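You operate a simulated robot arm through the tools that you are given. There is no shell and no other tool. Be economical: measure what you need, move in short steps, check, and stop when the job is done.

Carry out the task below with a simulated robot arm. There is one attempt and no reset: what you move stays moved.

JOB
Strip the blue block in the work table's vise and put it away.
Fine: its dial to FREE; pin into the rack's free hole before the vise lever is freed; jaw slid open; block onto the rubber mat.
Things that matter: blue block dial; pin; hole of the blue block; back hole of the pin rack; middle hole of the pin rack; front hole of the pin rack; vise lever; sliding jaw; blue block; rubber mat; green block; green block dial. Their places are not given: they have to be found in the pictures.

The check looks at the end state, three seconds after you hand in, the way a careful person would. Anything else that was tipped, shoved, dropped, spilled or broken makes it a failure.

ROBOT AND FRAMES
A 6-joint arm with a two-finger parallel gripper, fixed in place. Base frame: the origin is at the foot of the arm, x ahead of it, y to its left, z up; the work surface is at about z = 86.4. Units: cm, rad, N and s.
With the tool pointing down near the work surface it reaches from about 26 to 68 cm from the base axis. Its first joint turns from -1.152 to 1.152 rad. Payload 2.9 kg.
The TCP is the grasp point between the finger pads, 3 cm short of the fingertips. In the tool frame z runs along the fingers and y along their closing line. The gripper opens to 11 cm. The fingers are 2 cm wide and 1 cm thick; the gripper's body (4.8 by 11.2 cm) begins 5.5 cm behind the TCP.
Orientation is told as [roll, pitch, yaw] about the base's x, y, z axes, in that order, counted from this pose: with the fingers straight down and closing along the base's y, the tool's x points along the base's -x, its y along +y and its z along -z.

CONTROLS
- The arm moves only by the tool send_rows. Its arguments are lists of equal length, an entry for each row: "translation": the shift along the tool's x, y, z in m, a list of three; "delta_rot": the turn, a rotation vector about the tool's x, y, z in rad, a list of three; "hand": the closure in counts, from 0 (fully open) to 255 (shut). In form: {"translation": [[dx, dy, dz], ...], "delta_rot": [[wx, wy, wz], ...], "hand": [hand, ...]}. A call has 1 to 8 rows; each row shifts and turns the commanded pose from where the row before left it, along the tool's axes as they then stand. Rows are played at 5 a second. More than 5 cm and 0.15 rad between two rows, or a gripper value outside its range, and nothing of the call is played. A pose out of reach is approached as far as the arm can. The call stops where the force on the tool passes 70 N (or 10 N more than at its start, if that is more) or the arm is blocked; 0.2 s more then pass. The fingers move at their own pace (about 10.8 cm/s each) and stop on an object; they squeeze with about 34 N. The grip force told is the motor's: it shows also when the fingers shut on nothing. Time passes only in rows, and 0.2 s behind the last, so rows that do not move let the fingers close. The reply holds the time, the measured pose of the TCP, the force on the tool along the base axes, the opening and the grip force, in the units named above and with some noise.
- Cameras (640 x 400 px; columns grow to the right, rows downward): "scene" is fixed at [8.62, 43.65, 139.1]; the picture's right is [-0.68, -0.74, 0.00], its down [-0.36, 0.33, -0.87] and it looks along [0.64, -0.59, -0.49] (base axes); focal length 315 px, centre (320, 200). "wrist" rides on the gripper at [7.2, 1.7, -10.3] in the tool frame; the picture's right is [-0.23, 0.97, 0.00], its down [-0.76, -0.18, -0.62] and it looks along [-0.61, -0.14, 0.78] (tool axes); focal length 222 px, centre (320, 200).
- camera(camera): a new picture of that camera. No time passes.
- measure_at(camera, pixels): for up to 12 pixels [column, row] of the newest picture of that camera ("zoom" is the newest enlarged one), the place [x, y, z] in the base frame of the surface seen there, good to about 0.2 cm. No time passes.
- inspect(camera, box): a new picture of the part [left, top, right, bottom] of that camera's present view, enlarged. No time passes.
- job_done(): hands the job in; it is judged then, once.

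Work in short steps. Measure before you move; look again where a grasp or a placing could have gone wrong, and mend it. You have 80 turns and 46 pictures in all, those below and enlarged ones among them. Open the gripper and draw the arm clear of the work before you hand the job in, unless the task says otherwise; then end with one line.

The tools are called after "Request:" as a command line: name --argument value ..., lists and objects as JSON in quotes. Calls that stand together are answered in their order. send_rows: Moves the arm, as the interface text tells. Its arguments: {"type":"object","properties":{"translation":{"type":"array","items":{"type":"array","items":{"type":"number"}}},"delta_rot":{"type":"array","items":{"type":"array","items":{"type":"number"}}},"hand":{"type":"array","items":{"type":"number"}}},"required":["translation","delta_rot","hand"]} The other tools are called the same way: camera (camera) takes a picture; measure_at (camera, pixels) gives the place of the surface under pixels of a picture; inspect (camera, box) takes an enlarged picture of a part of a camera's view; job_done () hands the job in.

At the start:

```text
t: 0.0
ee_pos: [36.35, 10.91, 124.33]
tcp_rot: [0.001, 0.0, -0.001]
wrist_force: [-1.4, 0.0, 0.1]
gripper_width: 10.99
grip_force: 0.1
```

scene: 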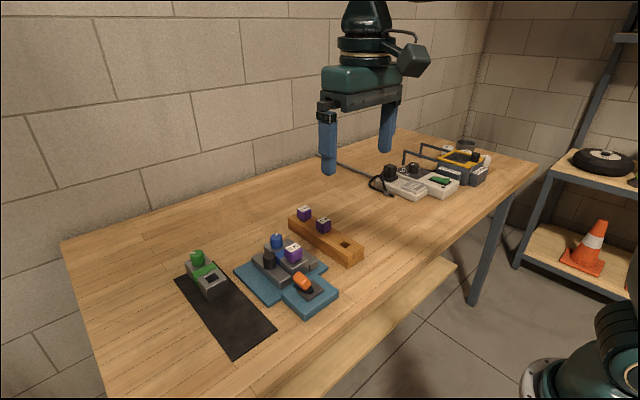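
wrist: 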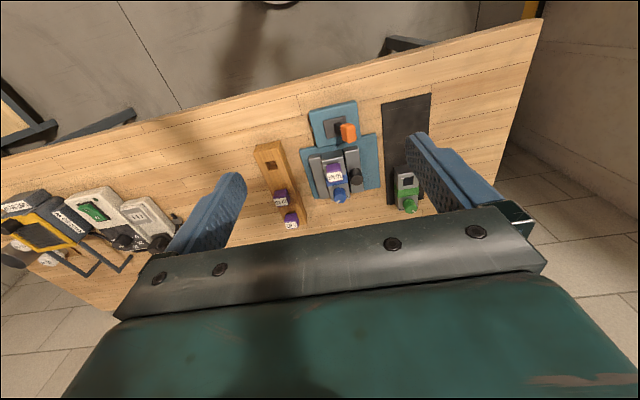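

The scene shows the vise around (285,270), rack at (325,238), mat at (225,310). I enlarge these areas to identify the parts.

Request:
inspect --camera "scene" --box '[220, 195, 380, 325]'

Request:
inspect --camera "wrist" --box '[240, 80, 440, 240]'

```text
3.08 times, centred on (300, 260) of scene
```

zoom: 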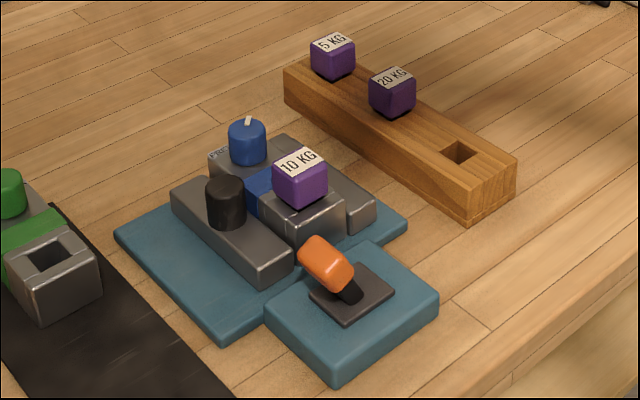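

```text
2.50 times, centred on (340, 160) of wrist
```

zoom: 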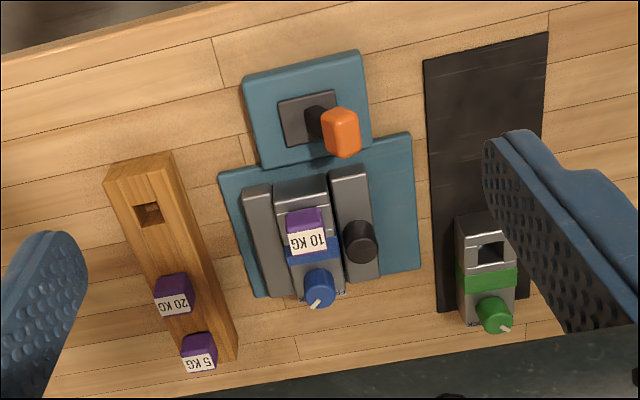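

The pin is the purple "10 KG" block in the blue block, the rack's free hole is at zoom (150,214), and the lever is orange. I measure the key points on the zoomed wrist picture.

Request:
measure_at --camera "zoom" --pixels '[[318, 282], [312, 304], [305, 218], [308, 240], [300, 192], [150, 214], [338, 122], [362, 238], [262, 230], [350, 200], [173, 280], [198, 343]]'

Request:
measure_at --camera "wrist" --pixels '[[385, 105], [430, 95], [390, 203], [405, 180], [311, 112], [355, 103], [301, 150], [377, 135], [379, 187], [309, 197], [260, 147], [279, 143]]'

Request:
inspect --camera "scene" --box '[255, 225, 315, 275]'

```text
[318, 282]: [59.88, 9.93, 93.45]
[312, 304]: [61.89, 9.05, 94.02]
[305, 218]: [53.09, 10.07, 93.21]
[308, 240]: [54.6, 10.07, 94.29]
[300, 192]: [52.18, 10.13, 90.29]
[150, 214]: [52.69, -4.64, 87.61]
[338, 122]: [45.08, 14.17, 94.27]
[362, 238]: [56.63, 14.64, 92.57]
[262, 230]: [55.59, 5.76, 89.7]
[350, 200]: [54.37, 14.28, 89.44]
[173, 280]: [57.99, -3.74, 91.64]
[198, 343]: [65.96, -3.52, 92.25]
```

```text
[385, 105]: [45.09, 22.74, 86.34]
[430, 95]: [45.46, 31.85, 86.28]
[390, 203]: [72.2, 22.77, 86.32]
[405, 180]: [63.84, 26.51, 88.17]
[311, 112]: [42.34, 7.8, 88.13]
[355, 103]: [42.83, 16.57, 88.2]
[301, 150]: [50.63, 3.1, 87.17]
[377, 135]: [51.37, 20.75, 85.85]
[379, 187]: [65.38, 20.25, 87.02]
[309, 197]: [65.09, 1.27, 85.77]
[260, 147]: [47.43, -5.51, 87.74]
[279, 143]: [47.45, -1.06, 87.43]
```

```text
8.00 times, centred on (285, 250) of scene
```

zoom: 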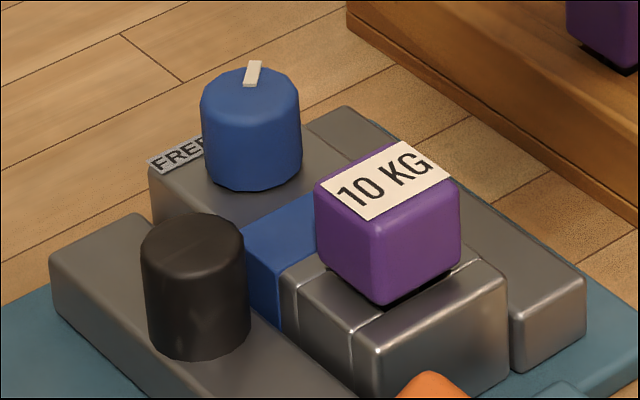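

I need a closer look at the dial and its markings, so I bring the hand to about (48, 11, 108) with the fingers well above everything.

Request:
send_rows --translation '[[-0.0233, 0, 0.0326], [-0.0233, 0, 0.0326], [-0.0233, 0, 0.0326], [-0.0233, 0, 0.0326], [-0.0233, 0, 0.0326]]' --delta_rot '[[0, 0, 0], [0, 0, 0], [0, 0, 0], [0, 0, 0], [0, 0, 0]]' --hand '[0, 0, 0, 0, 0]'

Request:
camera --camera "wrist"

```text
t: 1.2
ee_pos: [47.92, 10.91, 107.82]
tcp_rot: [0.0, 0.002, -0.001]
wrist_force: [-0.1, -0.1, 0.2]
gripper_width: 11.0
grip_force: 0.1
```

```text
40 pictures are left
```

wrist: 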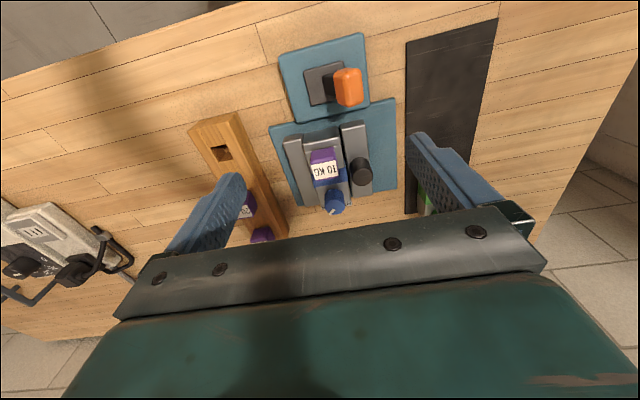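

The vise is clear at (335,160); I enlarge it.

Request:
inspect --camera "wrist" --box '[270, 140, 390, 215]'

Request:
measure_at --camera "zoom" --pixels '[[345, 320], [345, 370], [290, 60], [300, 150], [490, 175]]'

```text
5.33 times, centred on (330, 178) of wrist
```

zoom: 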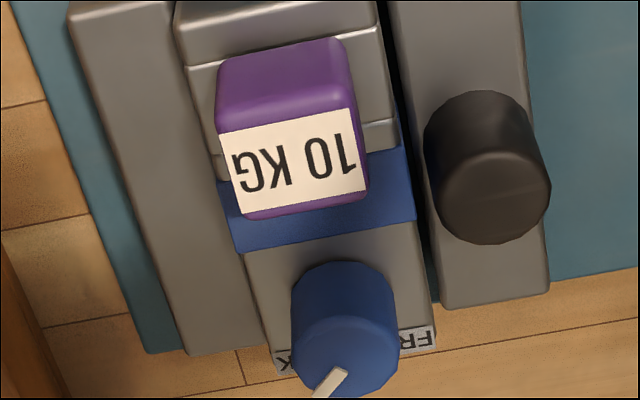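

```text
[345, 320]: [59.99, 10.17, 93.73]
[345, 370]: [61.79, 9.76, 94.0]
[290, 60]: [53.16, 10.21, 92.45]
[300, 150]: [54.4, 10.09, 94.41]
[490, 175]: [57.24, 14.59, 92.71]
```

Tick on the blue dial points toward the "…K" (LOCK) side; FREE is on the +y side. I move forward over the dial to look at it more steeply and get its centre and label angles.

Request:
send_rows --translation '[[-0.04, 0, 0], [-0.04, 0, 0], [-0.04, 0.0, 0], [0, 0, 0]]' --delta_rot '[[0, 0, 0], [0, 0, 0], [0, 0, 0], [0, 0, 0]]' --hand '[0, 0, 0, 0]'

Request:
inspect --camera "wrist" --box '[240, 20, 420, 150]'

```text
t: 2.2
ee_pos: [59.99, 11.02, 107.92]
tcp_rot: [0.0, 0.001, 0.002]
wrist_force: [0.1, 0.3, 0.2]
gripper_width: 11.02
grip_force: 0.1
```

```text
3.08 times, centred on (330, 85) of wrist
```

zoom: 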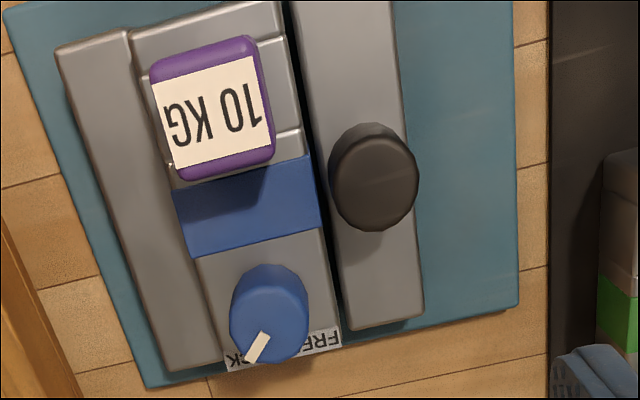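

The tick now clearly shows at zoom (260,345). I measure dial, labels, pin corners and jaw geometry.

Request:
measure_at --camera "zoom" --pixels '[[268, 336], [248, 358], [308, 322], [233, 330], [268, 305], [275, 361], [334, 335], [232, 362], [164, 98], [258, 62], [272, 152], [180, 170]]'

Request:
measure_at --camera "zoom" --pixels '[[132, 45], [280, 8], [200, 262], [330, 262], [220, 370], [380, 200], [372, 140], [350, 320], [418, 312], [62, 60], [165, 365], [210, 350]]'

```text
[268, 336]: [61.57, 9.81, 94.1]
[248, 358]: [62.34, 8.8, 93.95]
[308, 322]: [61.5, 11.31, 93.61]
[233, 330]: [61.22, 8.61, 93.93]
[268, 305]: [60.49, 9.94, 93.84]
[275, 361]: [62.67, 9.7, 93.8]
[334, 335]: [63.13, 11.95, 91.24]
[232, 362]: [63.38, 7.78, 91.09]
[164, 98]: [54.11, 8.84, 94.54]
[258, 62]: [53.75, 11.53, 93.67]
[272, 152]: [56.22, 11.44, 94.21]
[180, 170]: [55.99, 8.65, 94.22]
```

```text
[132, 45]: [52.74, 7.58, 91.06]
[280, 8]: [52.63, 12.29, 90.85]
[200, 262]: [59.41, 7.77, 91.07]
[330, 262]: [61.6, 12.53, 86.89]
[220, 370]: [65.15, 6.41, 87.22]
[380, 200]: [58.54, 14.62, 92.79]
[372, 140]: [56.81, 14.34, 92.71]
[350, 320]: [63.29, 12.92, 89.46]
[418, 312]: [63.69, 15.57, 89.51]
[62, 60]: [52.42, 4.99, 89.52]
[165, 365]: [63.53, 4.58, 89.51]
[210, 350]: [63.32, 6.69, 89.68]
```

Dial centre ≈ (61.2, 9.95), radius 1.45, top 94; tick is at −45°, FREE at about +40..45°. I move above it, turn the tool −45° and part-open the fingers.

Request:
send_rows --translation '[[-0.0121, -0.0107, 0], [0, 0, 0.01], [0, 0, 0.01], [0, 0, 0.01], [0, 0, 0.01], [0, 0, 0.01], [0, 0, 0]]' --delta_rot '[[0, 0, 0], [0, 0, 0.131], [0, 0, 0.131], [0, 0, 0.131], [0, 0, 0.131], [0, 0, 0.131], [0, 0, 0.131]]' --hand '[139, 139, 139, 139, 139, 139, 139]'

Request:
camera --camera "wrist"

Request:
inspect --camera "scene" --box '[220, 155, 380, 325]'

```text
t: 3.8
ee_pos: [61.1, 9.9, 102.86]
tcp_rot: [0.001, 0.0, -0.79]
wrist_force: [-0.4, 0.3, 0.7]
gripper_width: 5.02
grip_force: 0.0
```

```text
37 pictures are left
```

wrist: 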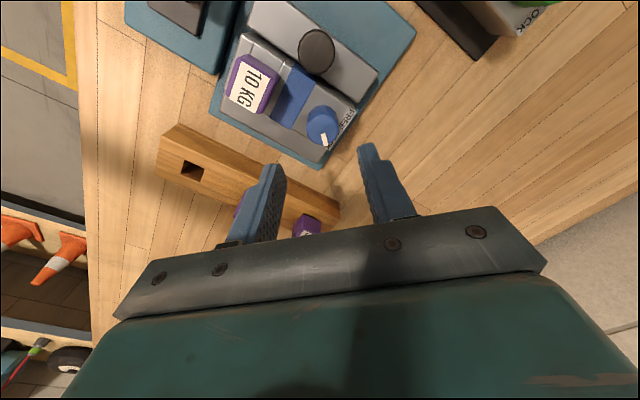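

```text
2.35 times, centred on (300, 240) of scene
```

zoom: 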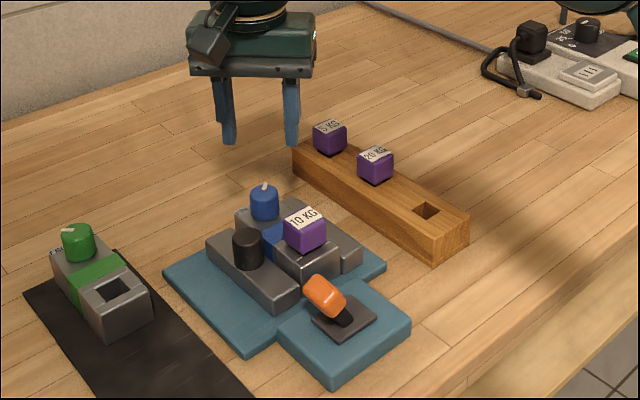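

From this angle I re-measure the dial rim to confirm its centre, and the green block too.

Request:
inspect --camera "wrist" --box '[280, 80, 380, 170]'

Request:
measure_at --camera "scene" --pixels '[[285, 240], [277, 236]]'

```text
4.44 times, centred on (330, 125) of wrist
```

zoom: 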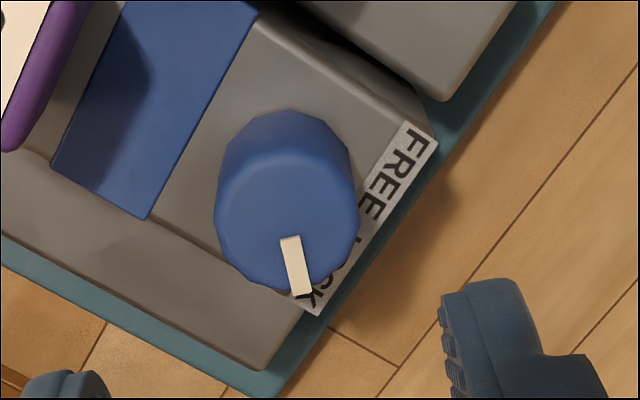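

```text
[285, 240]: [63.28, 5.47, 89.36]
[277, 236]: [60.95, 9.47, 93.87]
```

Rim of the dial's top is at zoom (216,218), (358,218), (285,152), (287,288); I measure those and the label ends.

Request:
measure_at --camera "zoom" --pixels '[[220, 218], [355, 218], [285, 156], [287, 284], [287, 222], [288, 240], [303, 292], [415, 145], [385, 180], [325, 285], [310, 300]]'

```text
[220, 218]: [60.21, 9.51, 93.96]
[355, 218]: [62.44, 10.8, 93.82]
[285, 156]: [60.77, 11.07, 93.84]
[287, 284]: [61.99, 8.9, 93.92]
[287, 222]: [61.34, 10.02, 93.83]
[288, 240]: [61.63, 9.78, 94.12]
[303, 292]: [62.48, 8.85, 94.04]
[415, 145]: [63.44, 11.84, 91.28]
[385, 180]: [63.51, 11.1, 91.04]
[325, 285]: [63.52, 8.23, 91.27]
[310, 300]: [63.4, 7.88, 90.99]
```

Centre refined to (61.35, 10.05). I shift by that small offset, lower to TCP z≈94.5 (fingertips 91.5, above the block top 91), and close.

Request:
send_rows --translation '[[-0.0007, 0.0028, 0.03], [0, 0, 0.03], [0, 0, 0.0236], [0, 0, 0], [0, 0, 0], [0, 0, 0]]' --delta_rot '[[0, 0, 0], [0, 0, 0], [0, 0, 0], [0, 0, 0], [0, 0, 0], [0, 0, 0]]' --hand '[139, 139, 139, 139, 255, 255]'

```text
t: 5.2
ee_pos: [61.33, 9.97, 94.7]
tcp_rot: [-0.001, -0.001, -0.785]
wrist_force: [0.0, -0.7, 0.1]
gripper_width: 2.84
grip_force: 33.6
```

The dial is gripped (2.84 cm). I turn +90° about base z (negative about tool z), in two calls.

Request:
send_rows --translation '[[0, 0, 0], [0, 0, 0], [0, 0, 0], [0, 0, 0], [0, 0, 0], [0, 0, 0]]' --delta_rot '[[0, 0, -0.131], [0, 0, -0.131], [0, 0, -0.131], [0, 0, -0.131], [0, 0, -0.131], [0, 0, -0.131]]' --hand '[255, 255, 255, 255, 255, 255]'

Request:
send_rows --translation '[[0, 0, 0], [0, 0, 0], [0, 0, 0], [0, 0, 0], [0, 0, 0], [0, 0, 0], [0, 0, 0]]' --delta_rot '[[0, 0, -0.131], [0, 0, -0.131], [0, 0, -0.131], [0, 0, -0.131], [0, 0, -0.131], [0, 0, -0.131], [0, 0, -0.03]]' --hand '[255, 255, 255, 255, 255, 255, 255]'

Request:
inspect --camera "scene" --box '[235, 205, 335, 285]'

```text
t: 6.6
ee_pos: [61.51, 10.13, 94.53]
tcp_rot: [0.001, -0.002, 0.004]
wrist_force: [-0.3, 0.4, -1.0]
gripper_width: 2.86
grip_force: 33.9
```

```text
t: 8.2
ee_pos: [61.41, 10.13, 94.59]
tcp_rot: [0.001, 0.001, 0.818]
wrist_force: [0.3, 2.0, 0.6]
gripper_width: 2.82
grip_force: 34.0
```

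```text
5.00 times, centred on (285, 245) of scene
```

zoom: 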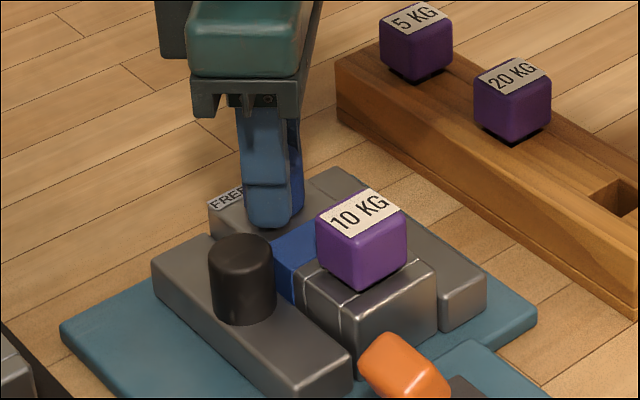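

Turned. I open to 5 cm and raise straight up to see the tick.

Request:
send_rows --translation '[[0, 0, 0], [0, 0, 0], [0, 0, -0.04], [0, 0, -0.045], [0, 0, -0.045]]' --delta_rot '[[0, 0, 0], [0, 0, 0], [0, 0, 0], [0, 0, 0], [0, 0, 0]]' --hand '[139, 139, 139, 139, 139]'

Request:
camera --camera "wrist"

Request:
inspect --camera "scene" --box '[235, 205, 335, 285]'

Request:
measure_at --camera "zoom" --pixels '[[622, 195], [600, 190], [637, 205], [405, 370]]'

```text
t: 9.4
ee_pos: [61.32, 9.9, 107.71]
tcp_rot: [-0.002, 0.001, 0.815]
wrist_force: [-0.1, -0.1, 0.1]
gripper_width: 4.98
grip_force: 0.0
```

```text
33 pictures are left
```

wrist: 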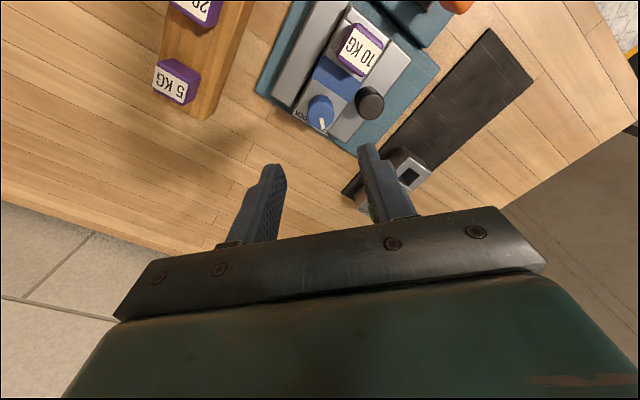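

```text
5.00 times, centred on (285, 245) of scene
```

zoom: 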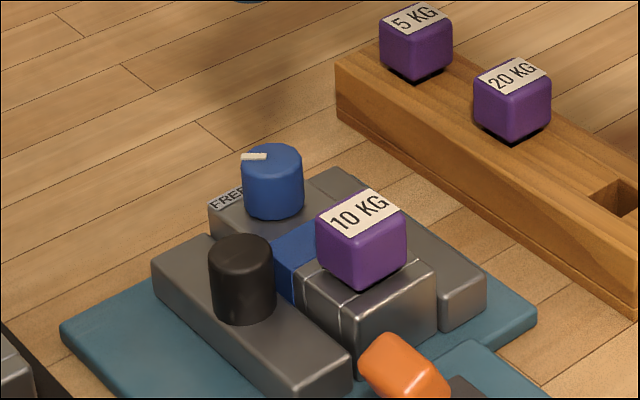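

```text
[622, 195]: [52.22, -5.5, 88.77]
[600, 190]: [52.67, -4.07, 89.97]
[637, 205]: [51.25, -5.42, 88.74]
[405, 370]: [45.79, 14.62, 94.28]
```

The tick is now on the FREE side; I verify its angle and measure the pin, rack hole and rack from a zoom.

Request:
inspect --camera "wrist" --box '[280, 15, 400, 145]'

```text
3.08 times, centred on (340, 80) of wrist
```

zoom: 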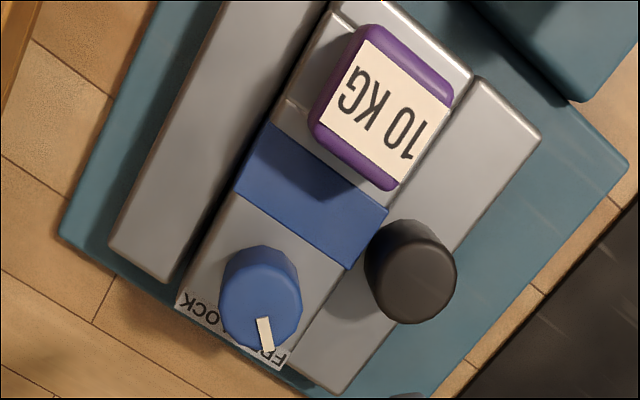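

Request:
measure_at --camera "zoom" --pixels '[[263, 322], [268, 348], [365, 40], [452, 92], [392, 180], [322, 118], [388, 108], [312, 120], [380, 185], [410, 285], [395, 235], [330, 120]]'

```text
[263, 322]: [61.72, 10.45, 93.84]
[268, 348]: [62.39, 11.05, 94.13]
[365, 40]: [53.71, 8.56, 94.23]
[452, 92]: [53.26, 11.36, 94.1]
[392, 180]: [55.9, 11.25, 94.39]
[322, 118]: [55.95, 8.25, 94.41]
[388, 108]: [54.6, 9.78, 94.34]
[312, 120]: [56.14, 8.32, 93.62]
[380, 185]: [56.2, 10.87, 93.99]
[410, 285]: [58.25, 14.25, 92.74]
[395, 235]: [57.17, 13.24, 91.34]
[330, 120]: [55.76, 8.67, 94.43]
```

Tick at about +43°, pointing to FREE. Now turn back to yaw 0 and move over the rack to measure its free hole closely.

Request:
send_rows --translation '[[0, 0, 0], [0, 0, 0], [0, 0, 0], [0, 0, 0], [0, 0, 0], [0, 0, 0]]' --delta_rot '[[0, 0, 0.136], [0, 0, 0.136], [0, 0, 0.136], [0, 0, 0.136], [0, 0, 0.136], [0, 0, 0.136]]' --hand '[139, 139, 139, 139, 139, 139]'

Request:
send_rows --translation '[[0.03, -0.03, 0], [0.03, -0.03, 0], [0.03, -0.03, 0], [0.03, -0.03, 0.01], [0.013, -0.013, 0.01], [0, 0, 0]]' --delta_rot '[[0, 0, 0], [0, 0, 0], [0, 0, 0], [0, 0, 0], [0, 0, 0], [0, 0, 0]]' --hand '[139, 139, 139, 139, 139, 139]'

Request:
camera --camera "wrist"

```text
t: 10.8
ee_pos: [61.27, 9.98, 107.58]
tcp_rot: [0.001, -0.001, -0.001]
wrist_force: [0.1, 0.1, 0.4]
gripper_width: 4.98
grip_force: 0.1
```

```text
t: 12.2
ee_pos: [47.83, -3.46, 105.68]
tcp_rot: [0.0, 0.0, 0.0]
wrist_force: [0.5, -0.1, -0.8]
gripper_width: 5.0
grip_force: 0.1
```

```text
30 pictures are left
```

wrist: 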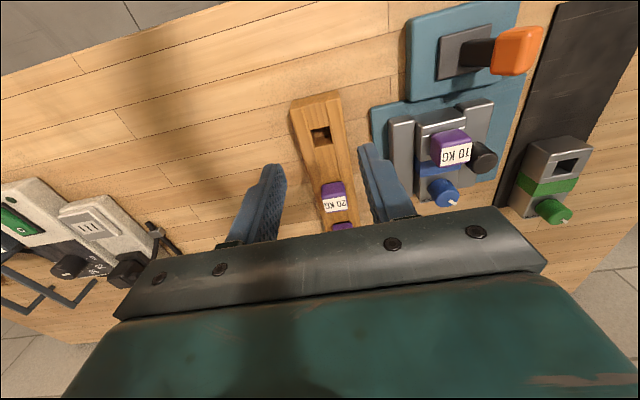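

The free hole is at (321,136); I enlarge it. I also enlarge the green block, whose hole and height tell me about the block shape.

Request:
inspect --camera "wrist" --box '[280, 85, 370, 235]'

Request:
measure_at --camera "wrist" --pixels '[[530, 150], [580, 140], [530, 200], [575, 195], [550, 160], [566, 166], [555, 212], [516, 210], [533, 138], [594, 145], [515, 185], [525, 120]]'

```text
2.67 times, centred on (325, 160) of wrist
```

zoom: 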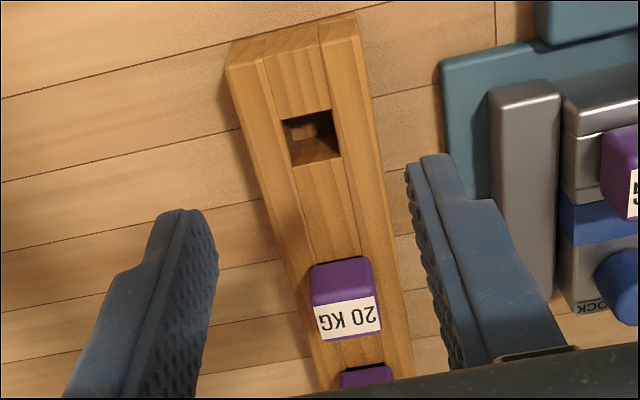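

```text
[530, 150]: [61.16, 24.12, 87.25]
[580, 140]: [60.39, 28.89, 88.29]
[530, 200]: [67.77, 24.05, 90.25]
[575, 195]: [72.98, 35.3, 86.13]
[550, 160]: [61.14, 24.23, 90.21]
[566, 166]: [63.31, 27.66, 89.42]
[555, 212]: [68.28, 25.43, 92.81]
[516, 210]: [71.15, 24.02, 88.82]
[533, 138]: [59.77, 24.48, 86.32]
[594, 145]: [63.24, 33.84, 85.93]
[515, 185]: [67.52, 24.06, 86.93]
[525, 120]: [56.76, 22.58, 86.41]
```

Green block top is ≈90.2 and occupies x≈60–71 of the mat, leaving x 45–59 free. Now I measure the hole's rim corners at zoom (281,121), (331,110), (341,155), (292,166) and the rack edges.

Request:
measure_at --camera "zoom" --pixels '[[278, 119], [334, 107], [344, 157], [290, 169], [228, 68], [355, 40], [300, 128], [315, 155], [345, 332], [315, 308], [377, 300], [365, 125]]'

```text
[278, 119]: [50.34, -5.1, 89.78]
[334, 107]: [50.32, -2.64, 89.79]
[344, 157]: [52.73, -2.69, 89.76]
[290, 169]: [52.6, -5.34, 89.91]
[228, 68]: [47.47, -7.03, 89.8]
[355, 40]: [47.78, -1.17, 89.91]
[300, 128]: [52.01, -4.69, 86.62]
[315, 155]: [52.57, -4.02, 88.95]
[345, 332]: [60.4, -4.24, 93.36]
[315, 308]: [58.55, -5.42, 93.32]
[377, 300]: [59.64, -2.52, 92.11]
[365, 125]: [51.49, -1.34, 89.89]
```

Hole centre is (51.5, −3.95), rack top 89.85, floor ≈86.6. Pin head centre is (54.86, 9.98), top 94.4. I move above the pin with 4.2 cm opening and lower a bit for a check.

Request:
send_rows --translation '[[-0.0176, 0.0336, 0], [-0.0176, 0.0336, 0], [-0.0176, 0.0336, 0], [-0.0175, 0.0336, 0], [0, 0, 0.03], [0, 0, 0.0], [0, 0, 0]]' --delta_rot '[[0, 0, 0], [0, 0, 0], [0, 0, 0], [0, 0, 0], [0, 0, 0], [0, 0, 0], [0, 0, 0]]' --hand '[158, 158, 158, 158, 158, 158, 158]'

```text
t: 13.8
ee_pos: [55.39, 9.96, 102.81]
tcp_rot: [0.0, 0.001, 0.001]
wrist_force: [-0.3, -0.2, -0.1]
gripper_width: 4.2
grip_force: 0.0
```

x is 0.5 cm too far, so I correct it while lowering to z≈94.5, then close.

Request:
send_rows --translation '[[0.0053, 0.0002, 0.03], [0, 0, 0.03], [0, 0, 0.0225], [0, 0, 0], [0, 0, 0], [0, 0, 0]]' --delta_rot '[[0, 0, 0], [0, 0, 0], [0, 0, 0], [0, 0, 0], [0, 0, 0], [0, 0, 0]]' --hand '[158, 158, 158, 158, 255, 255]'

Request:
inspect --camera "scene" --box '[235, 205, 335, 285]'

```text
t: 15.2
ee_pos: [54.54, 10.28, 94.4]
tcp_rot: [0.0, 0.0, 0.002]
wrist_force: [0.3, -2.2, 0.1]
gripper_width: 3.13
grip_force: 34.3
```

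```text
5.00 times, centred on (285, 245) of scene
```

zoom: 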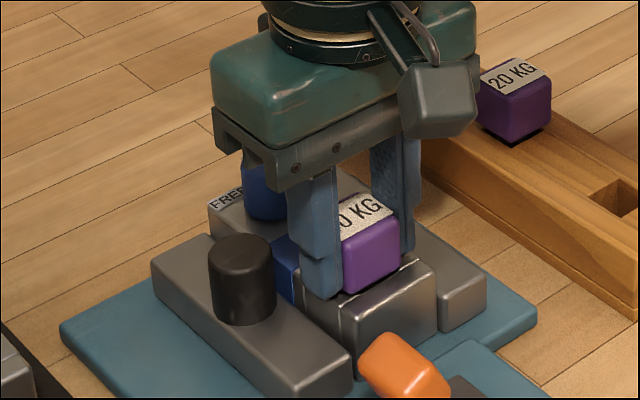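

The head is gripped at 3.13 cm wide. I lift straight up about 10 cm.

Request:
send_rows --translation '[[0, 0, -0.01], [0, 0, -0.015], [0, 0, -0.02], [0, 0, -0.03], [0, 0, -0.03], [0, 0, 0]]' --delta_rot '[[0, 0, 0], [0, 0, 0], [0, 0, 0], [0, 0, 0], [0, 0, 0], [0, 0, 0]]' --hand '[255, 255, 255, 255, 255, 255]'

Request:
inspect --camera "scene" --box '[235, 165, 355, 285]'

```text
t: 16.6
ee_pos: [54.64, 10.32, 104.86]
tcp_rot: [0.001, 0.001, 0.002]
wrist_force: [-0.3, 1.1, -0.7]
gripper_width: 3.14
grip_force: 33.7
```

```text
3.33 times, centred on (295, 225) of scene
```

zoom: 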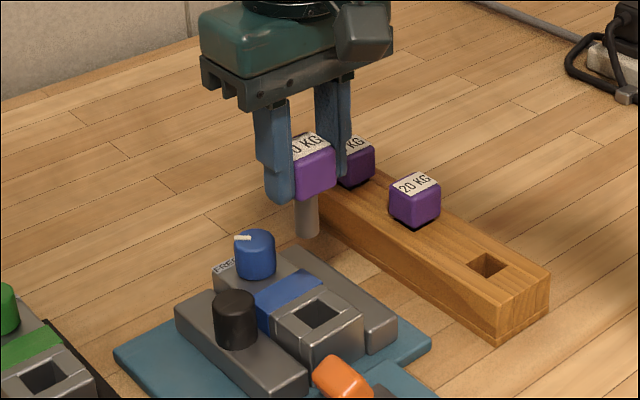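

The pin is out, shank visible at zoom (306,215). I measure the shank and head to know their offset from the TCP.

Request:
measure_at --camera "zoom" --pixels '[[306, 205], [306, 218], [305, 235], [298, 215], [315, 215], [297, 190], [333, 190], [302, 302], [355, 312], [325, 330], [325, 298]]'

Request:
inspect --camera "wrist" --box '[240, 60, 420, 230]'

```text
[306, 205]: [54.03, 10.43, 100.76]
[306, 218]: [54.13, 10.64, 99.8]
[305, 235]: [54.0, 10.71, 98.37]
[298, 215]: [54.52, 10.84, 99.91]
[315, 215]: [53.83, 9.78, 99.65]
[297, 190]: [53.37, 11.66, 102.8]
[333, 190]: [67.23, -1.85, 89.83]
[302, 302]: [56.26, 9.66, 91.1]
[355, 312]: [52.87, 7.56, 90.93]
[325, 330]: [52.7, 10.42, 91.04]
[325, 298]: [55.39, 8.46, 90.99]
```

```text
2.35 times, centred on (330, 145) of wrist
```

zoom: 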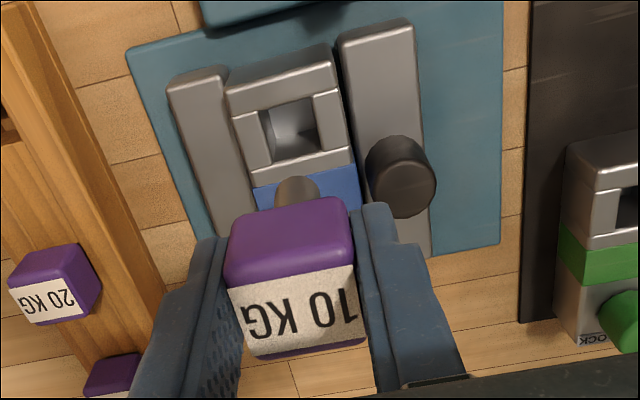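

Shank centre ≈ TCP + (−0.1, −0.15), tip ≈ TCP z − 6.6. I carry it to above the hole (TCP target 51.6, −3.8) staying at this height.

Request:
send_rows --translation '[[0.0076, -0.0353, 0], [0.0076, -0.0353, 0], [0.0076, -0.0353, 0], [0.0076, -0.0353, 0], [0, 0, 0.025], [0, 0, 0]]' --delta_rot '[[0, 0, 0], [0, 0, 0], [0, 0, 0], [0, 0, 0], [0, 0, 0], [0, 0, 0]]' --hand '[255, 255, 255, 255, 255, 255]'

Request:
inspect --camera "scene" --box '[285, 175, 385, 275]'

```text
t: 18.0
ee_pos: [51.66, -3.79, 102.32]
tcp_rot: [-0.001, -0.002, 0.001]
wrist_force: [-0.2, 0.1, -0.4]
gripper_width: 3.16
grip_force: 34.2
```

```text
4.00 times, centred on (335, 225) of scene
```

zoom: 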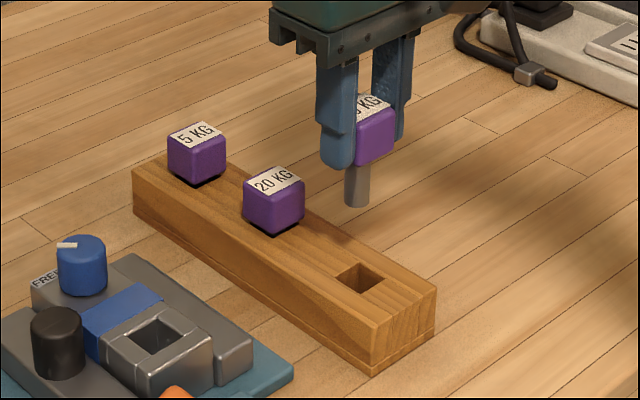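

Request:
measure_at --camera "zoom" --pixels '[[357, 185], [357, 200], [347, 190], [368, 190], [332, 275], [358, 258], [385, 278], [360, 295]]'

```text
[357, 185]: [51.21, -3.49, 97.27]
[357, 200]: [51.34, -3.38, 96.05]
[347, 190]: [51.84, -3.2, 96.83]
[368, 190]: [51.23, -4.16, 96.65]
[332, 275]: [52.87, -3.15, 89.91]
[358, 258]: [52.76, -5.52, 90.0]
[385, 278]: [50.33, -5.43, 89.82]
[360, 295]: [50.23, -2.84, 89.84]
```

Shank centre ≈ (51.75, −3.87), hole centre ≈ (51.52, −4.08): I shift by (−0.2, −0.2) and lower to 1 cm inside, watching the force.

Request:
send_rows --translation '[[0.002, -0.002, 0.02], [0, 0, 0.02], [0, 0, 0.01], [0, 0, 0.01], [0, 0, 0]]' --delta_rot '[[0, 0, 0], [0, 0, 0], [0, 0, 0], [0, 0, 0], [0, 0, 0]]' --hand '[255, 255, 255, 255, 255]'

Request:
inspect --camera "scene" --box '[285, 175, 385, 275]'

```text
t: 19.2
ee_pos: [51.3, -4.15, 96.46]
tcp_rot: [0.001, -0.002, 0.003]
wrist_force: [-0.1, 0.8, 0.0]
gripper_width: 3.14
grip_force: 33.8
```

```text
4.00 times, centred on (335, 225) of scene
```

zoom: 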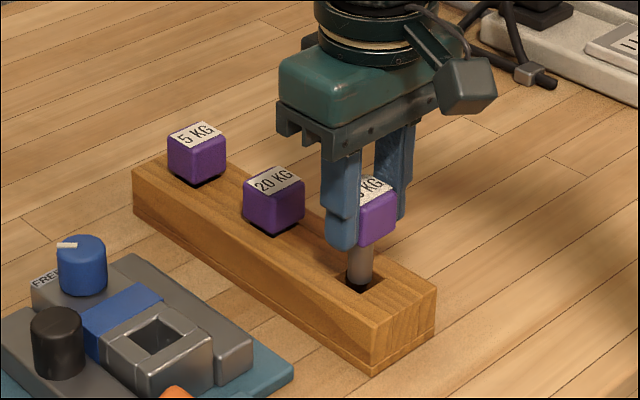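

The tip is at the hole mouth with no force. I lower the remaining ≈3 cm.

Request:
send_rows --translation '[[0, 0, 0.01], [0, 0, 0.01], [0, 0, 0.008], [0, 0, 0.003], [0, 0, 0]]' --delta_rot '[[0, 0, 0], [0, 0, 0], [0, 0, 0], [0, 0, 0], [0, 0, 0]]' --hand '[255, 255, 255, 255, 255]'

Request:
inspect --camera "scene" --box '[285, 175, 385, 275]'

```text
t: 20.4
ee_pos: [51.44, -4.21, 93.33]
tcp_rot: [0.0, -0.001, 0.002]
wrist_force: [-2.5, 0.5, 9.8]
gripper_width: 3.13
grip_force: 33.2
```

```text
4.00 times, centred on (335, 225) of scene
```

zoom: 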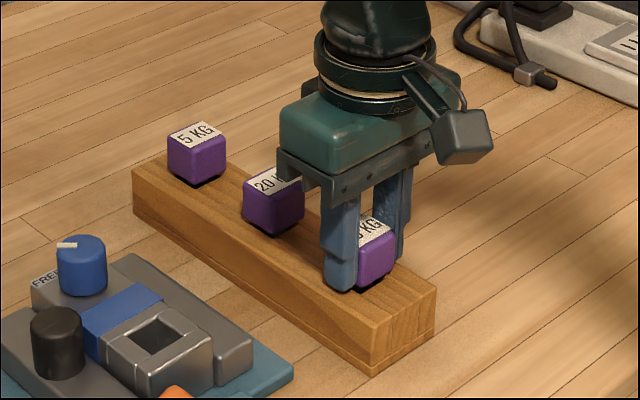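

Seated with ~10 N contact. I release to 5 cm and rise, then look.

Request:
send_rows --translation '[[0, 0, 0], [0, 0, 0], [0, 0, -0.03], [0, 0, -0.04], [0, 0, -0.04], [0, 0, 0]]' --delta_rot '[[0, 0, 0], [0, 0, 0], [0, 0, 0], [0, 0, 0], [0, 0, 0], [0, 0, 0]]' --hand '[139, 139, 139, 139, 139, 139]'

Request:
inspect --camera "scene" --box '[245, 195, 365, 315]'

```text
t: 21.8
ee_pos: [51.5, -4.21, 104.32]
tcp_rot: [0.001, 0.0, 0.001]
wrist_force: [0.7, 0.5, 0.2]
gripper_width: 5.02
grip_force: 0.0
```

```text
3.33 times, centred on (305, 255) of scene
```

zoom: 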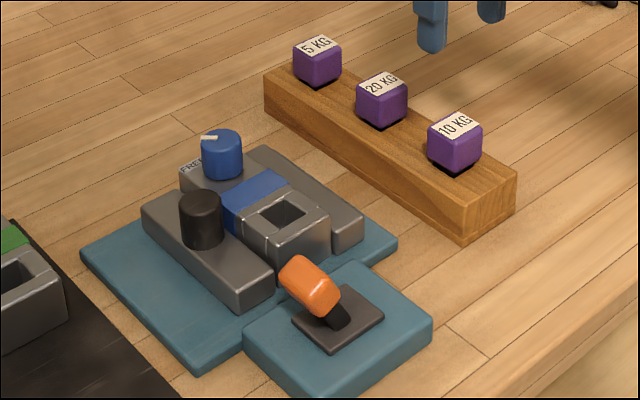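

The pin sits like the others. Now to examine the orange lever: move the hand to about (38, 11, 104) for a close look.

Request:
send_rows --translation '[[0.03, 0.035, 0], [0.03, 0.035, 0], [0.03, 0.035, 0], [0.03, 0.035, 0], [0.015, 0.012, 0], [0, 0, 0]]' --delta_rot '[[0, 0, 0], [0, 0, 0], [0, 0, 0], [0, 0, 0], [0, 0, 0], [0, 0, 0]]' --hand '[139, 139, 139, 139, 139, 139]'

Request:
inspect --camera "wrist" --box '[240, 60, 440, 220]'

Request:
measure_at --camera "zoom" --pixels '[[320, 200], [300, 100], [350, 150]]'

```text
t: 23.2
ee_pos: [37.87, 11.18, 104.33]
tcp_rot: [-0.001, -0.001, 0.001]
wrist_force: [0.0, 0.5, 0.3]
gripper_width: 5.0
grip_force: 0.0
```

```text
2.50 times, centred on (340, 140) of wrist
```

zoom: 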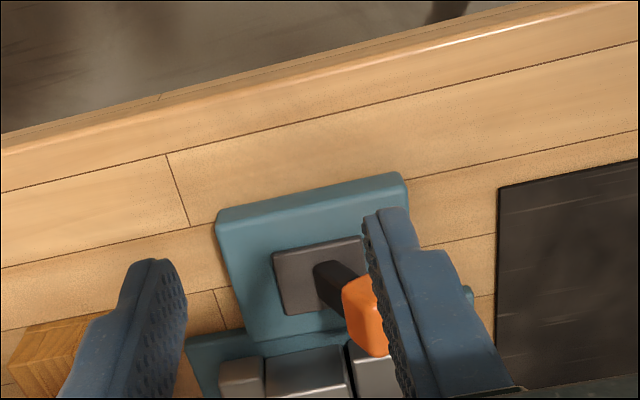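

```text
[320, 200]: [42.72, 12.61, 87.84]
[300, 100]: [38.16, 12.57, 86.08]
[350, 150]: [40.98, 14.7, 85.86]
```

The lever's stalk rises from zoom (325,270) toward the orange head leaning to +y. I measure its geometry here and in a scene zoom.

Request:
measure_at --camera "zoom" --pixels '[[318, 268], [335, 272], [335, 295], [350, 275], [345, 290], [375, 278], [352, 320], [368, 350], [385, 350], [272, 255], [360, 240], [285, 312]]'

Request:
inspect --camera "scene" --box '[280, 260, 350, 320]'

Request:
measure_at --camera "zoom" --pixels '[[200, 130], [225, 190], [170, 100], [255, 190], [195, 80], [165, 140], [285, 240], [310, 260], [255, 285], [270, 215]]'

```text
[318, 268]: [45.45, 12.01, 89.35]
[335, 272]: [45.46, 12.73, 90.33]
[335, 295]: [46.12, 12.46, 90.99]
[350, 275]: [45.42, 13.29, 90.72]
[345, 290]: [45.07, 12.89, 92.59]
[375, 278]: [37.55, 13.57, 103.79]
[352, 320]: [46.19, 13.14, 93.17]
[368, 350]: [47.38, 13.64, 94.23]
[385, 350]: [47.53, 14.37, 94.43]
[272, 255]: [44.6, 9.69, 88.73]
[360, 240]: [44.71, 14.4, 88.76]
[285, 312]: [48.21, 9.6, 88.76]
```

```text
6.67 times, centred on (315, 290) of scene
```

zoom: 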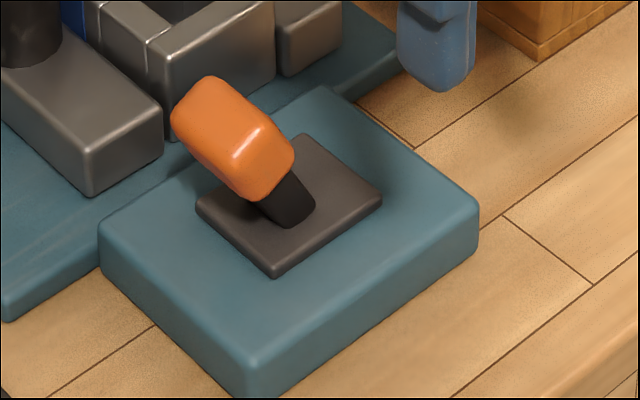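

```text
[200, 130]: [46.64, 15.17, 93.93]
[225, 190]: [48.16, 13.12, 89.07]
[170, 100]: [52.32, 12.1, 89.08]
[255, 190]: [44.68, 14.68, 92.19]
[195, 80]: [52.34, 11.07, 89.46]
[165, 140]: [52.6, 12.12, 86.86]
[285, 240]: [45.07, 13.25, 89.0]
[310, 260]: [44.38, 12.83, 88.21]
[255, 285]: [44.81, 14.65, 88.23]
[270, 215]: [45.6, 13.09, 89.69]
```

Lever: stalk base ≈(46, 12.1, 89), head leaning to +y, head x 44.7–47.6, y 13.5–15.5, z 92–95. It pivots about x, so I'll push it to −y with the closed fingers from the +y side. First go to (46.2, 18.5) and lower.

Request:
send_rows --translation '[[-0.0278, 0.0244, 0], [-0.0278, 0.0244, 0], [-0.0278, 0.0244, 0], [0, 0, 0.045], [0, 0, 0.045], [0, 0, 0.005], [0, 0, 0]]' --delta_rot '[[0, 0, 0], [0, 0, 0], [0, 0, 0], [0, 0, 0], [0, 0, 0], [0, 0, 0], [0, 0, 0]]' --hand '[255, 255, 255, 255, 255, 255, 255]'

Request:
inspect --camera "scene" --box '[260, 220, 380, 320]'

```text
t: 24.8
ee_pos: [46.26, 18.35, 94.93]
tcp_rot: [0.0, 0.0, 0.0]
wrist_force: [0.3, 0.5, -0.4]
gripper_width: 0.0
grip_force: 33.8
```

```text
4.00 times, centred on (320, 270) of scene
```

zoom: 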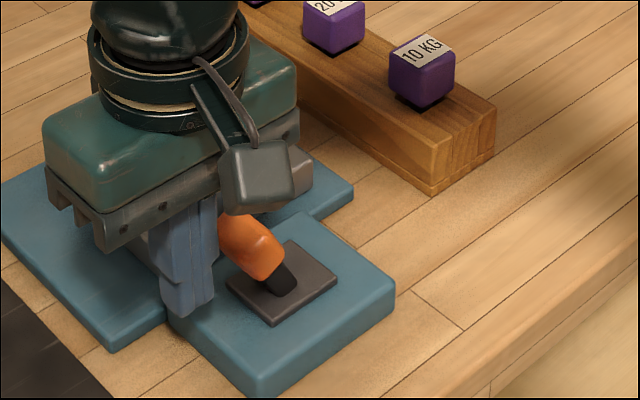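

Fingers stand beside the lever head. I push toward −y in 1 cm steps.

Request:
send_rows --translation '[[0, -0.01, 0], [0, -0.01, 0], [0, -0.01, 0], [0, -0.008, 0], [0, -0.007, 0], [0, 0, 0]]' --delta_rot '[[0, 0, 0], [0, 0, 0], [0, 0, 0], [0, 0, 0], [0, 0, 0], [0, 0, 0]]' --hand '[255, 255, 255, 255, 255, 255]'

Request:
inspect --camera "scene" --box '[260, 220, 380, 320]'

```text
t: 26.2
ee_pos: [46.33, 13.94, 94.95]
tcp_rot: [0.004, -0.006, 0.003]
wrist_force: [-7.2, 10.0, 37.5]
gripper_width: 0.0
grip_force: 34.4
```

```text
4.00 times, centred on (320, 270) of scene
```

zoom: 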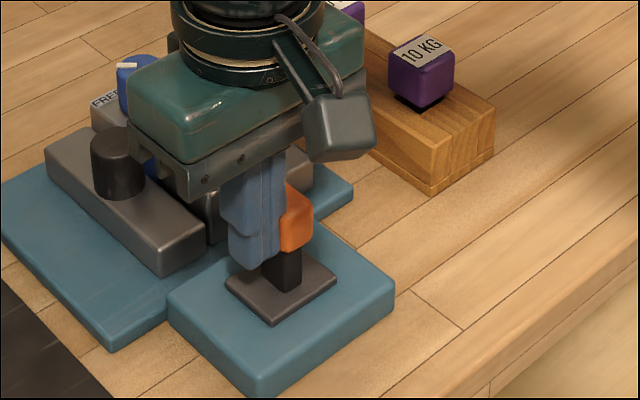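

The lever has come about upright, with some vertical force, so I raise 0.5 cm and keep pushing.

Request:
send_rows --translation '[[0, 0, -0.005], [0, -0.007, 0], [0, -0.007, 0], [0, -0.007, 0], [0, -0.007, 0], [0, 0, 0]]' --delta_rot '[[0, 0, 0], [0, 0, 0], [0, 0, 0], [0, 0, 0], [0, 0, 0], [0, 0, 0]]' --hand '[255, 255, 255, 255, 255, 255]'

Request:
inspect --camera "scene" --box '[260, 220, 380, 320]'

```text
t: 27.6
ee_pos: [45.97, 12.11, 95.41]
tcp_rot: [0.014, 0.002, 0.028]
wrist_force: [-1.7, 60.4, -6.0]
gripper_width: 0.0
grip_force: 33.9
```

```text
4.00 times, centred on (320, 270) of scene
```

zoom: 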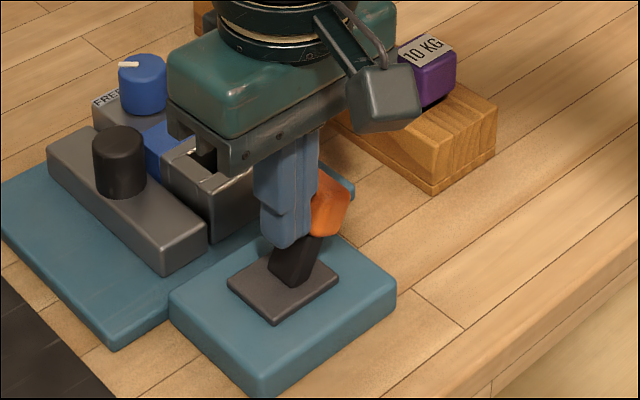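

It now leans to −y and pushes back at 60 N, i.e. at its stop. I back off +y, rise and look.

Request:
send_rows --translation '[[0, 0.02, 0], [0, 0.02, 0], [0, 0, -0.04], [0, 0, -0.045], [0, 0, 0]]' --delta_rot '[[0, 0, 0], [0, 0, 0], [0, 0, 0], [0, 0, 0], [0, 0, 0]]' --hand '[255, 255, 255, 255, 255]'

Request:
inspect --camera "scene" --box '[240, 200, 380, 320]'

```text
t: 28.8
ee_pos: [46.25, 15.36, 103.83]
tcp_rot: [0.0, 0.0, 0.002]
wrist_force: [0.0, 0.1, -0.3]
gripper_width: 0.0
grip_force: 34.4
```

```text
3.33 times, centred on (310, 260) of scene
```

zoom: 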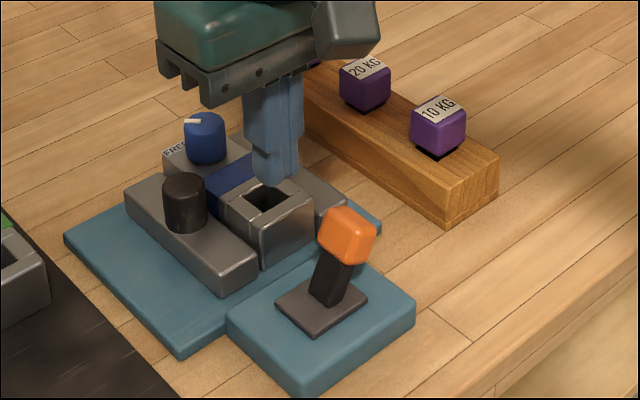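

The lever rests leaning −y. I check the head and knob positions, then move over the jaw knob.

Request:
measure_at --camera "zoom" --pixels '[[345, 240], [328, 290], [183, 180], [165, 205], [206, 205], [185, 225], [208, 288], [126, 195], [180, 360], [65, 240]]'

Request:
send_rows --translation '[[-0.0372, -0.0025, 0], [-0.0372, -0.0025, 0], [-0.0372, -0.0025, 0], [0, 0, 0], [0, 0, 0], [0, 0, 0], [0, 0, 0], [0, 0, 0]]' --delta_rot '[[0, 0, 0], [0, 0, 0], [0, 0, 0], [0, 0, -0.1428], [0, 0, -0.1428], [0, 0, -0.1428], [0, 0, -0.1428], [0, 0, -0.1428]]' --hand '[139, 139, 139, 139, 139, 139, 139, 139]'

Request:
send_rows --translation '[[0, 0, 0], [0, 0, 0], [0, 0, 0], [0, 0, 0], [0, 0, 0], [0, 0, 0], [0, 0, 0]]' --delta_rot '[[0, 0, -0.1428], [0, 0, -0.1428], [0, 0, -0.1428], [0, 0, -0.1428], [0, 0, -0.1428], [0, 0, -0.1428], [0, 0, 0]]' --hand '[139, 139, 139, 139, 139, 139, 139]'

Request:
camera --camera "wrist"

```text
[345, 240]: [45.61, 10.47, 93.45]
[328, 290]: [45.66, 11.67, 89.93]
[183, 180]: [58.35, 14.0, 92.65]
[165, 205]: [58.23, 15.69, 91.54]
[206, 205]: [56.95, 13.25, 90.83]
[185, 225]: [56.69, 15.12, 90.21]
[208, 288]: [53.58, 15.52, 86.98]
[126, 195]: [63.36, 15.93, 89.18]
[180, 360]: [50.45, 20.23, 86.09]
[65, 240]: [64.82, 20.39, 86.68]
```

```text
t: 30.6
ee_pos: [57.4, 14.44, 103.8]
tcp_rot: [0.001, -0.002, 0.717]
wrist_force: [-1.0, -0.6, -0.4]
gripper_width: 5.01
grip_force: 0.0
```

```text
t: 32.2
ee_pos: [57.47, 14.36, 103.8]
tcp_rot: [0.001, 0.001, 1.573]
wrist_force: [-0.6, -0.1, -0.1]
gripper_width: 5.01
grip_force: 0.0
```

```text
15 pictures are left
```

wrist: 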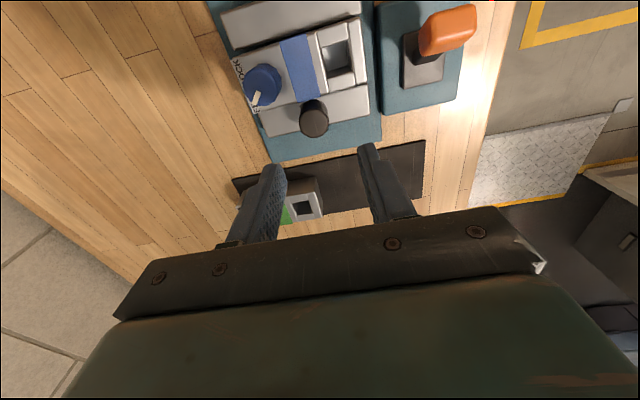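

The knob is at (314,118). I measure its rim for the centre, and the plate edge.

Request:
measure_at --camera "wrist" --pixels '[[303, 124], [327, 121], [315, 115], [317, 134], [315, 124], [345, 157], [275, 162]]'

```text
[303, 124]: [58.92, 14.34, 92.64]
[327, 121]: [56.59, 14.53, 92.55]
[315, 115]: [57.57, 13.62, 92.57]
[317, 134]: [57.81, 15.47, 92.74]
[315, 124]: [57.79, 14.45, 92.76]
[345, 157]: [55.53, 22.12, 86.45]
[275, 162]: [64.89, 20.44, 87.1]
```

Knob centre (57.75, 14.5). At yaw 90° base +x is tool −y, base +y is tool −x. I adjust, lower to TCP z≈93.2 and grip.

Request:
send_rows --translation '[[-0.001, -0.0028, 0.04], [0, 0, 0.04], [0, 0, 0.026], [0, 0, 0], [0, 0, 0], [0, 0, 0]]' --delta_rot '[[0, 0, 0], [0, 0, 0], [0, 0, 0], [0, 0, 0], [0, 0, 0], [0, 0, 0]]' --hand '[139, 139, 139, 139, 255, 255]'

```text
t: 33.6
ee_pos: [57.97, 14.41, 93.25]
tcp_rot: [-0.016, -0.003, 1.569]
wrist_force: [45.3, -0.1, -14.1]
gripper_width: 2.95
grip_force: 44.7
```

Gripped, but 45 N along +x says the knob sits slightly further +x. I shift 0.3 cm that way to relieve it.

Request:
send_rows --translation '[[0, -0.002, 0], [0, -0.001, 0], [0, 0, 0]]' --delta_rot '[[0, 0, 0], [0, 0, 0], [0, 0, 0]]' --hand '[255, 255, 255]'

```text
t: 34.4
ee_pos: [57.96, 14.61, 93.3]
tcp_rot: [-0.006, -0.002, 1.574]
wrist_force: [21.9, -0.4, -1.4]
gripper_width: 2.91
grip_force: 44.5
```

Halved; another 0.25 cm, then begin sliding +y (tool −x).

Request:
send_rows --translation '[[0, -0.0025, 0], [0, 0, 0], [-0.005, 0, 0], [-0.005, 0, 0], [-0.005, 0, 0], [0, 0, 0]]' --delta_rot '[[0, 0, 0], [0, 0, 0], [0, 0, 0], [0, 0, 0], [0, 0, 0], [0, 0, 0]]' --hand '[255, 255, 255, 255, 255, 255]'

```text
t: 35.8
ee_pos: [58.0, 15.96, 93.16]
tcp_rot: [0.003, 0.001, 1.571]
wrist_force: [-20.4, -0.1, 20.7]
gripper_width: 2.9
grip_force: 44.5
```

The jaw is sliding easily (y 15.96). I continue, trimming x by −0.1 cm.

Request:
send_rows --translation '[[-0.005, 0.0012, 0], [-0.005, 0, 0], [-0.005, 0, 0], [-0.005, 0, 0], [-0.005, 0, 0], [0, 0, 0]]' --delta_rot '[[0, 0, 0], [0, 0, 0], [0, 0, 0], [0, 0, 0], [0, 0, 0], [0, 0, 0]]' --hand '[255, 255, 255, 255, 255, 255]'

Request:
camera --camera "scene"

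```text
t: 37.2
ee_pos: [58.17, 18.36, 93.29]
tcp_rot: [0.002, 0.0, 1.572]
wrist_force: [-16.4, -4.2, 12.9]
gripper_width: 2.93
grip_force: 45.3
```

```text
14 pictures are left
```

scene: 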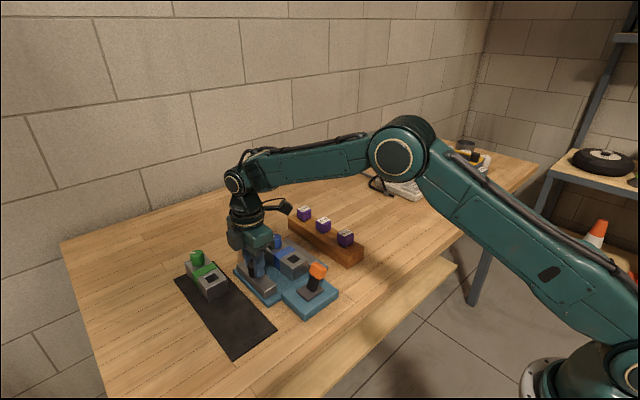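

The jaw has moved ~3.9 cm and there is ~1 cm of plate left; I try a bit further and watch for a stop.

Request:
send_rows --translation '[[-0.003, 0.001, 0], [-0.003, 0, 0], [-0.003, 0, 0], [0, 0, 0]]' --delta_rot '[[0, 0, 0], [0, 0, 0], [0, 0, 0], [0, 0, 0]]' --hand '[255, 255, 255, 255]'

```text
t: 38.2
ee_pos: [57.95, 18.92, 93.0]
tcp_rot: [0.003, 0.002, 1.563]
wrist_force: [-4.3, -34.8, 3.3]
gripper_width: 2.92
grip_force: 45.1
```

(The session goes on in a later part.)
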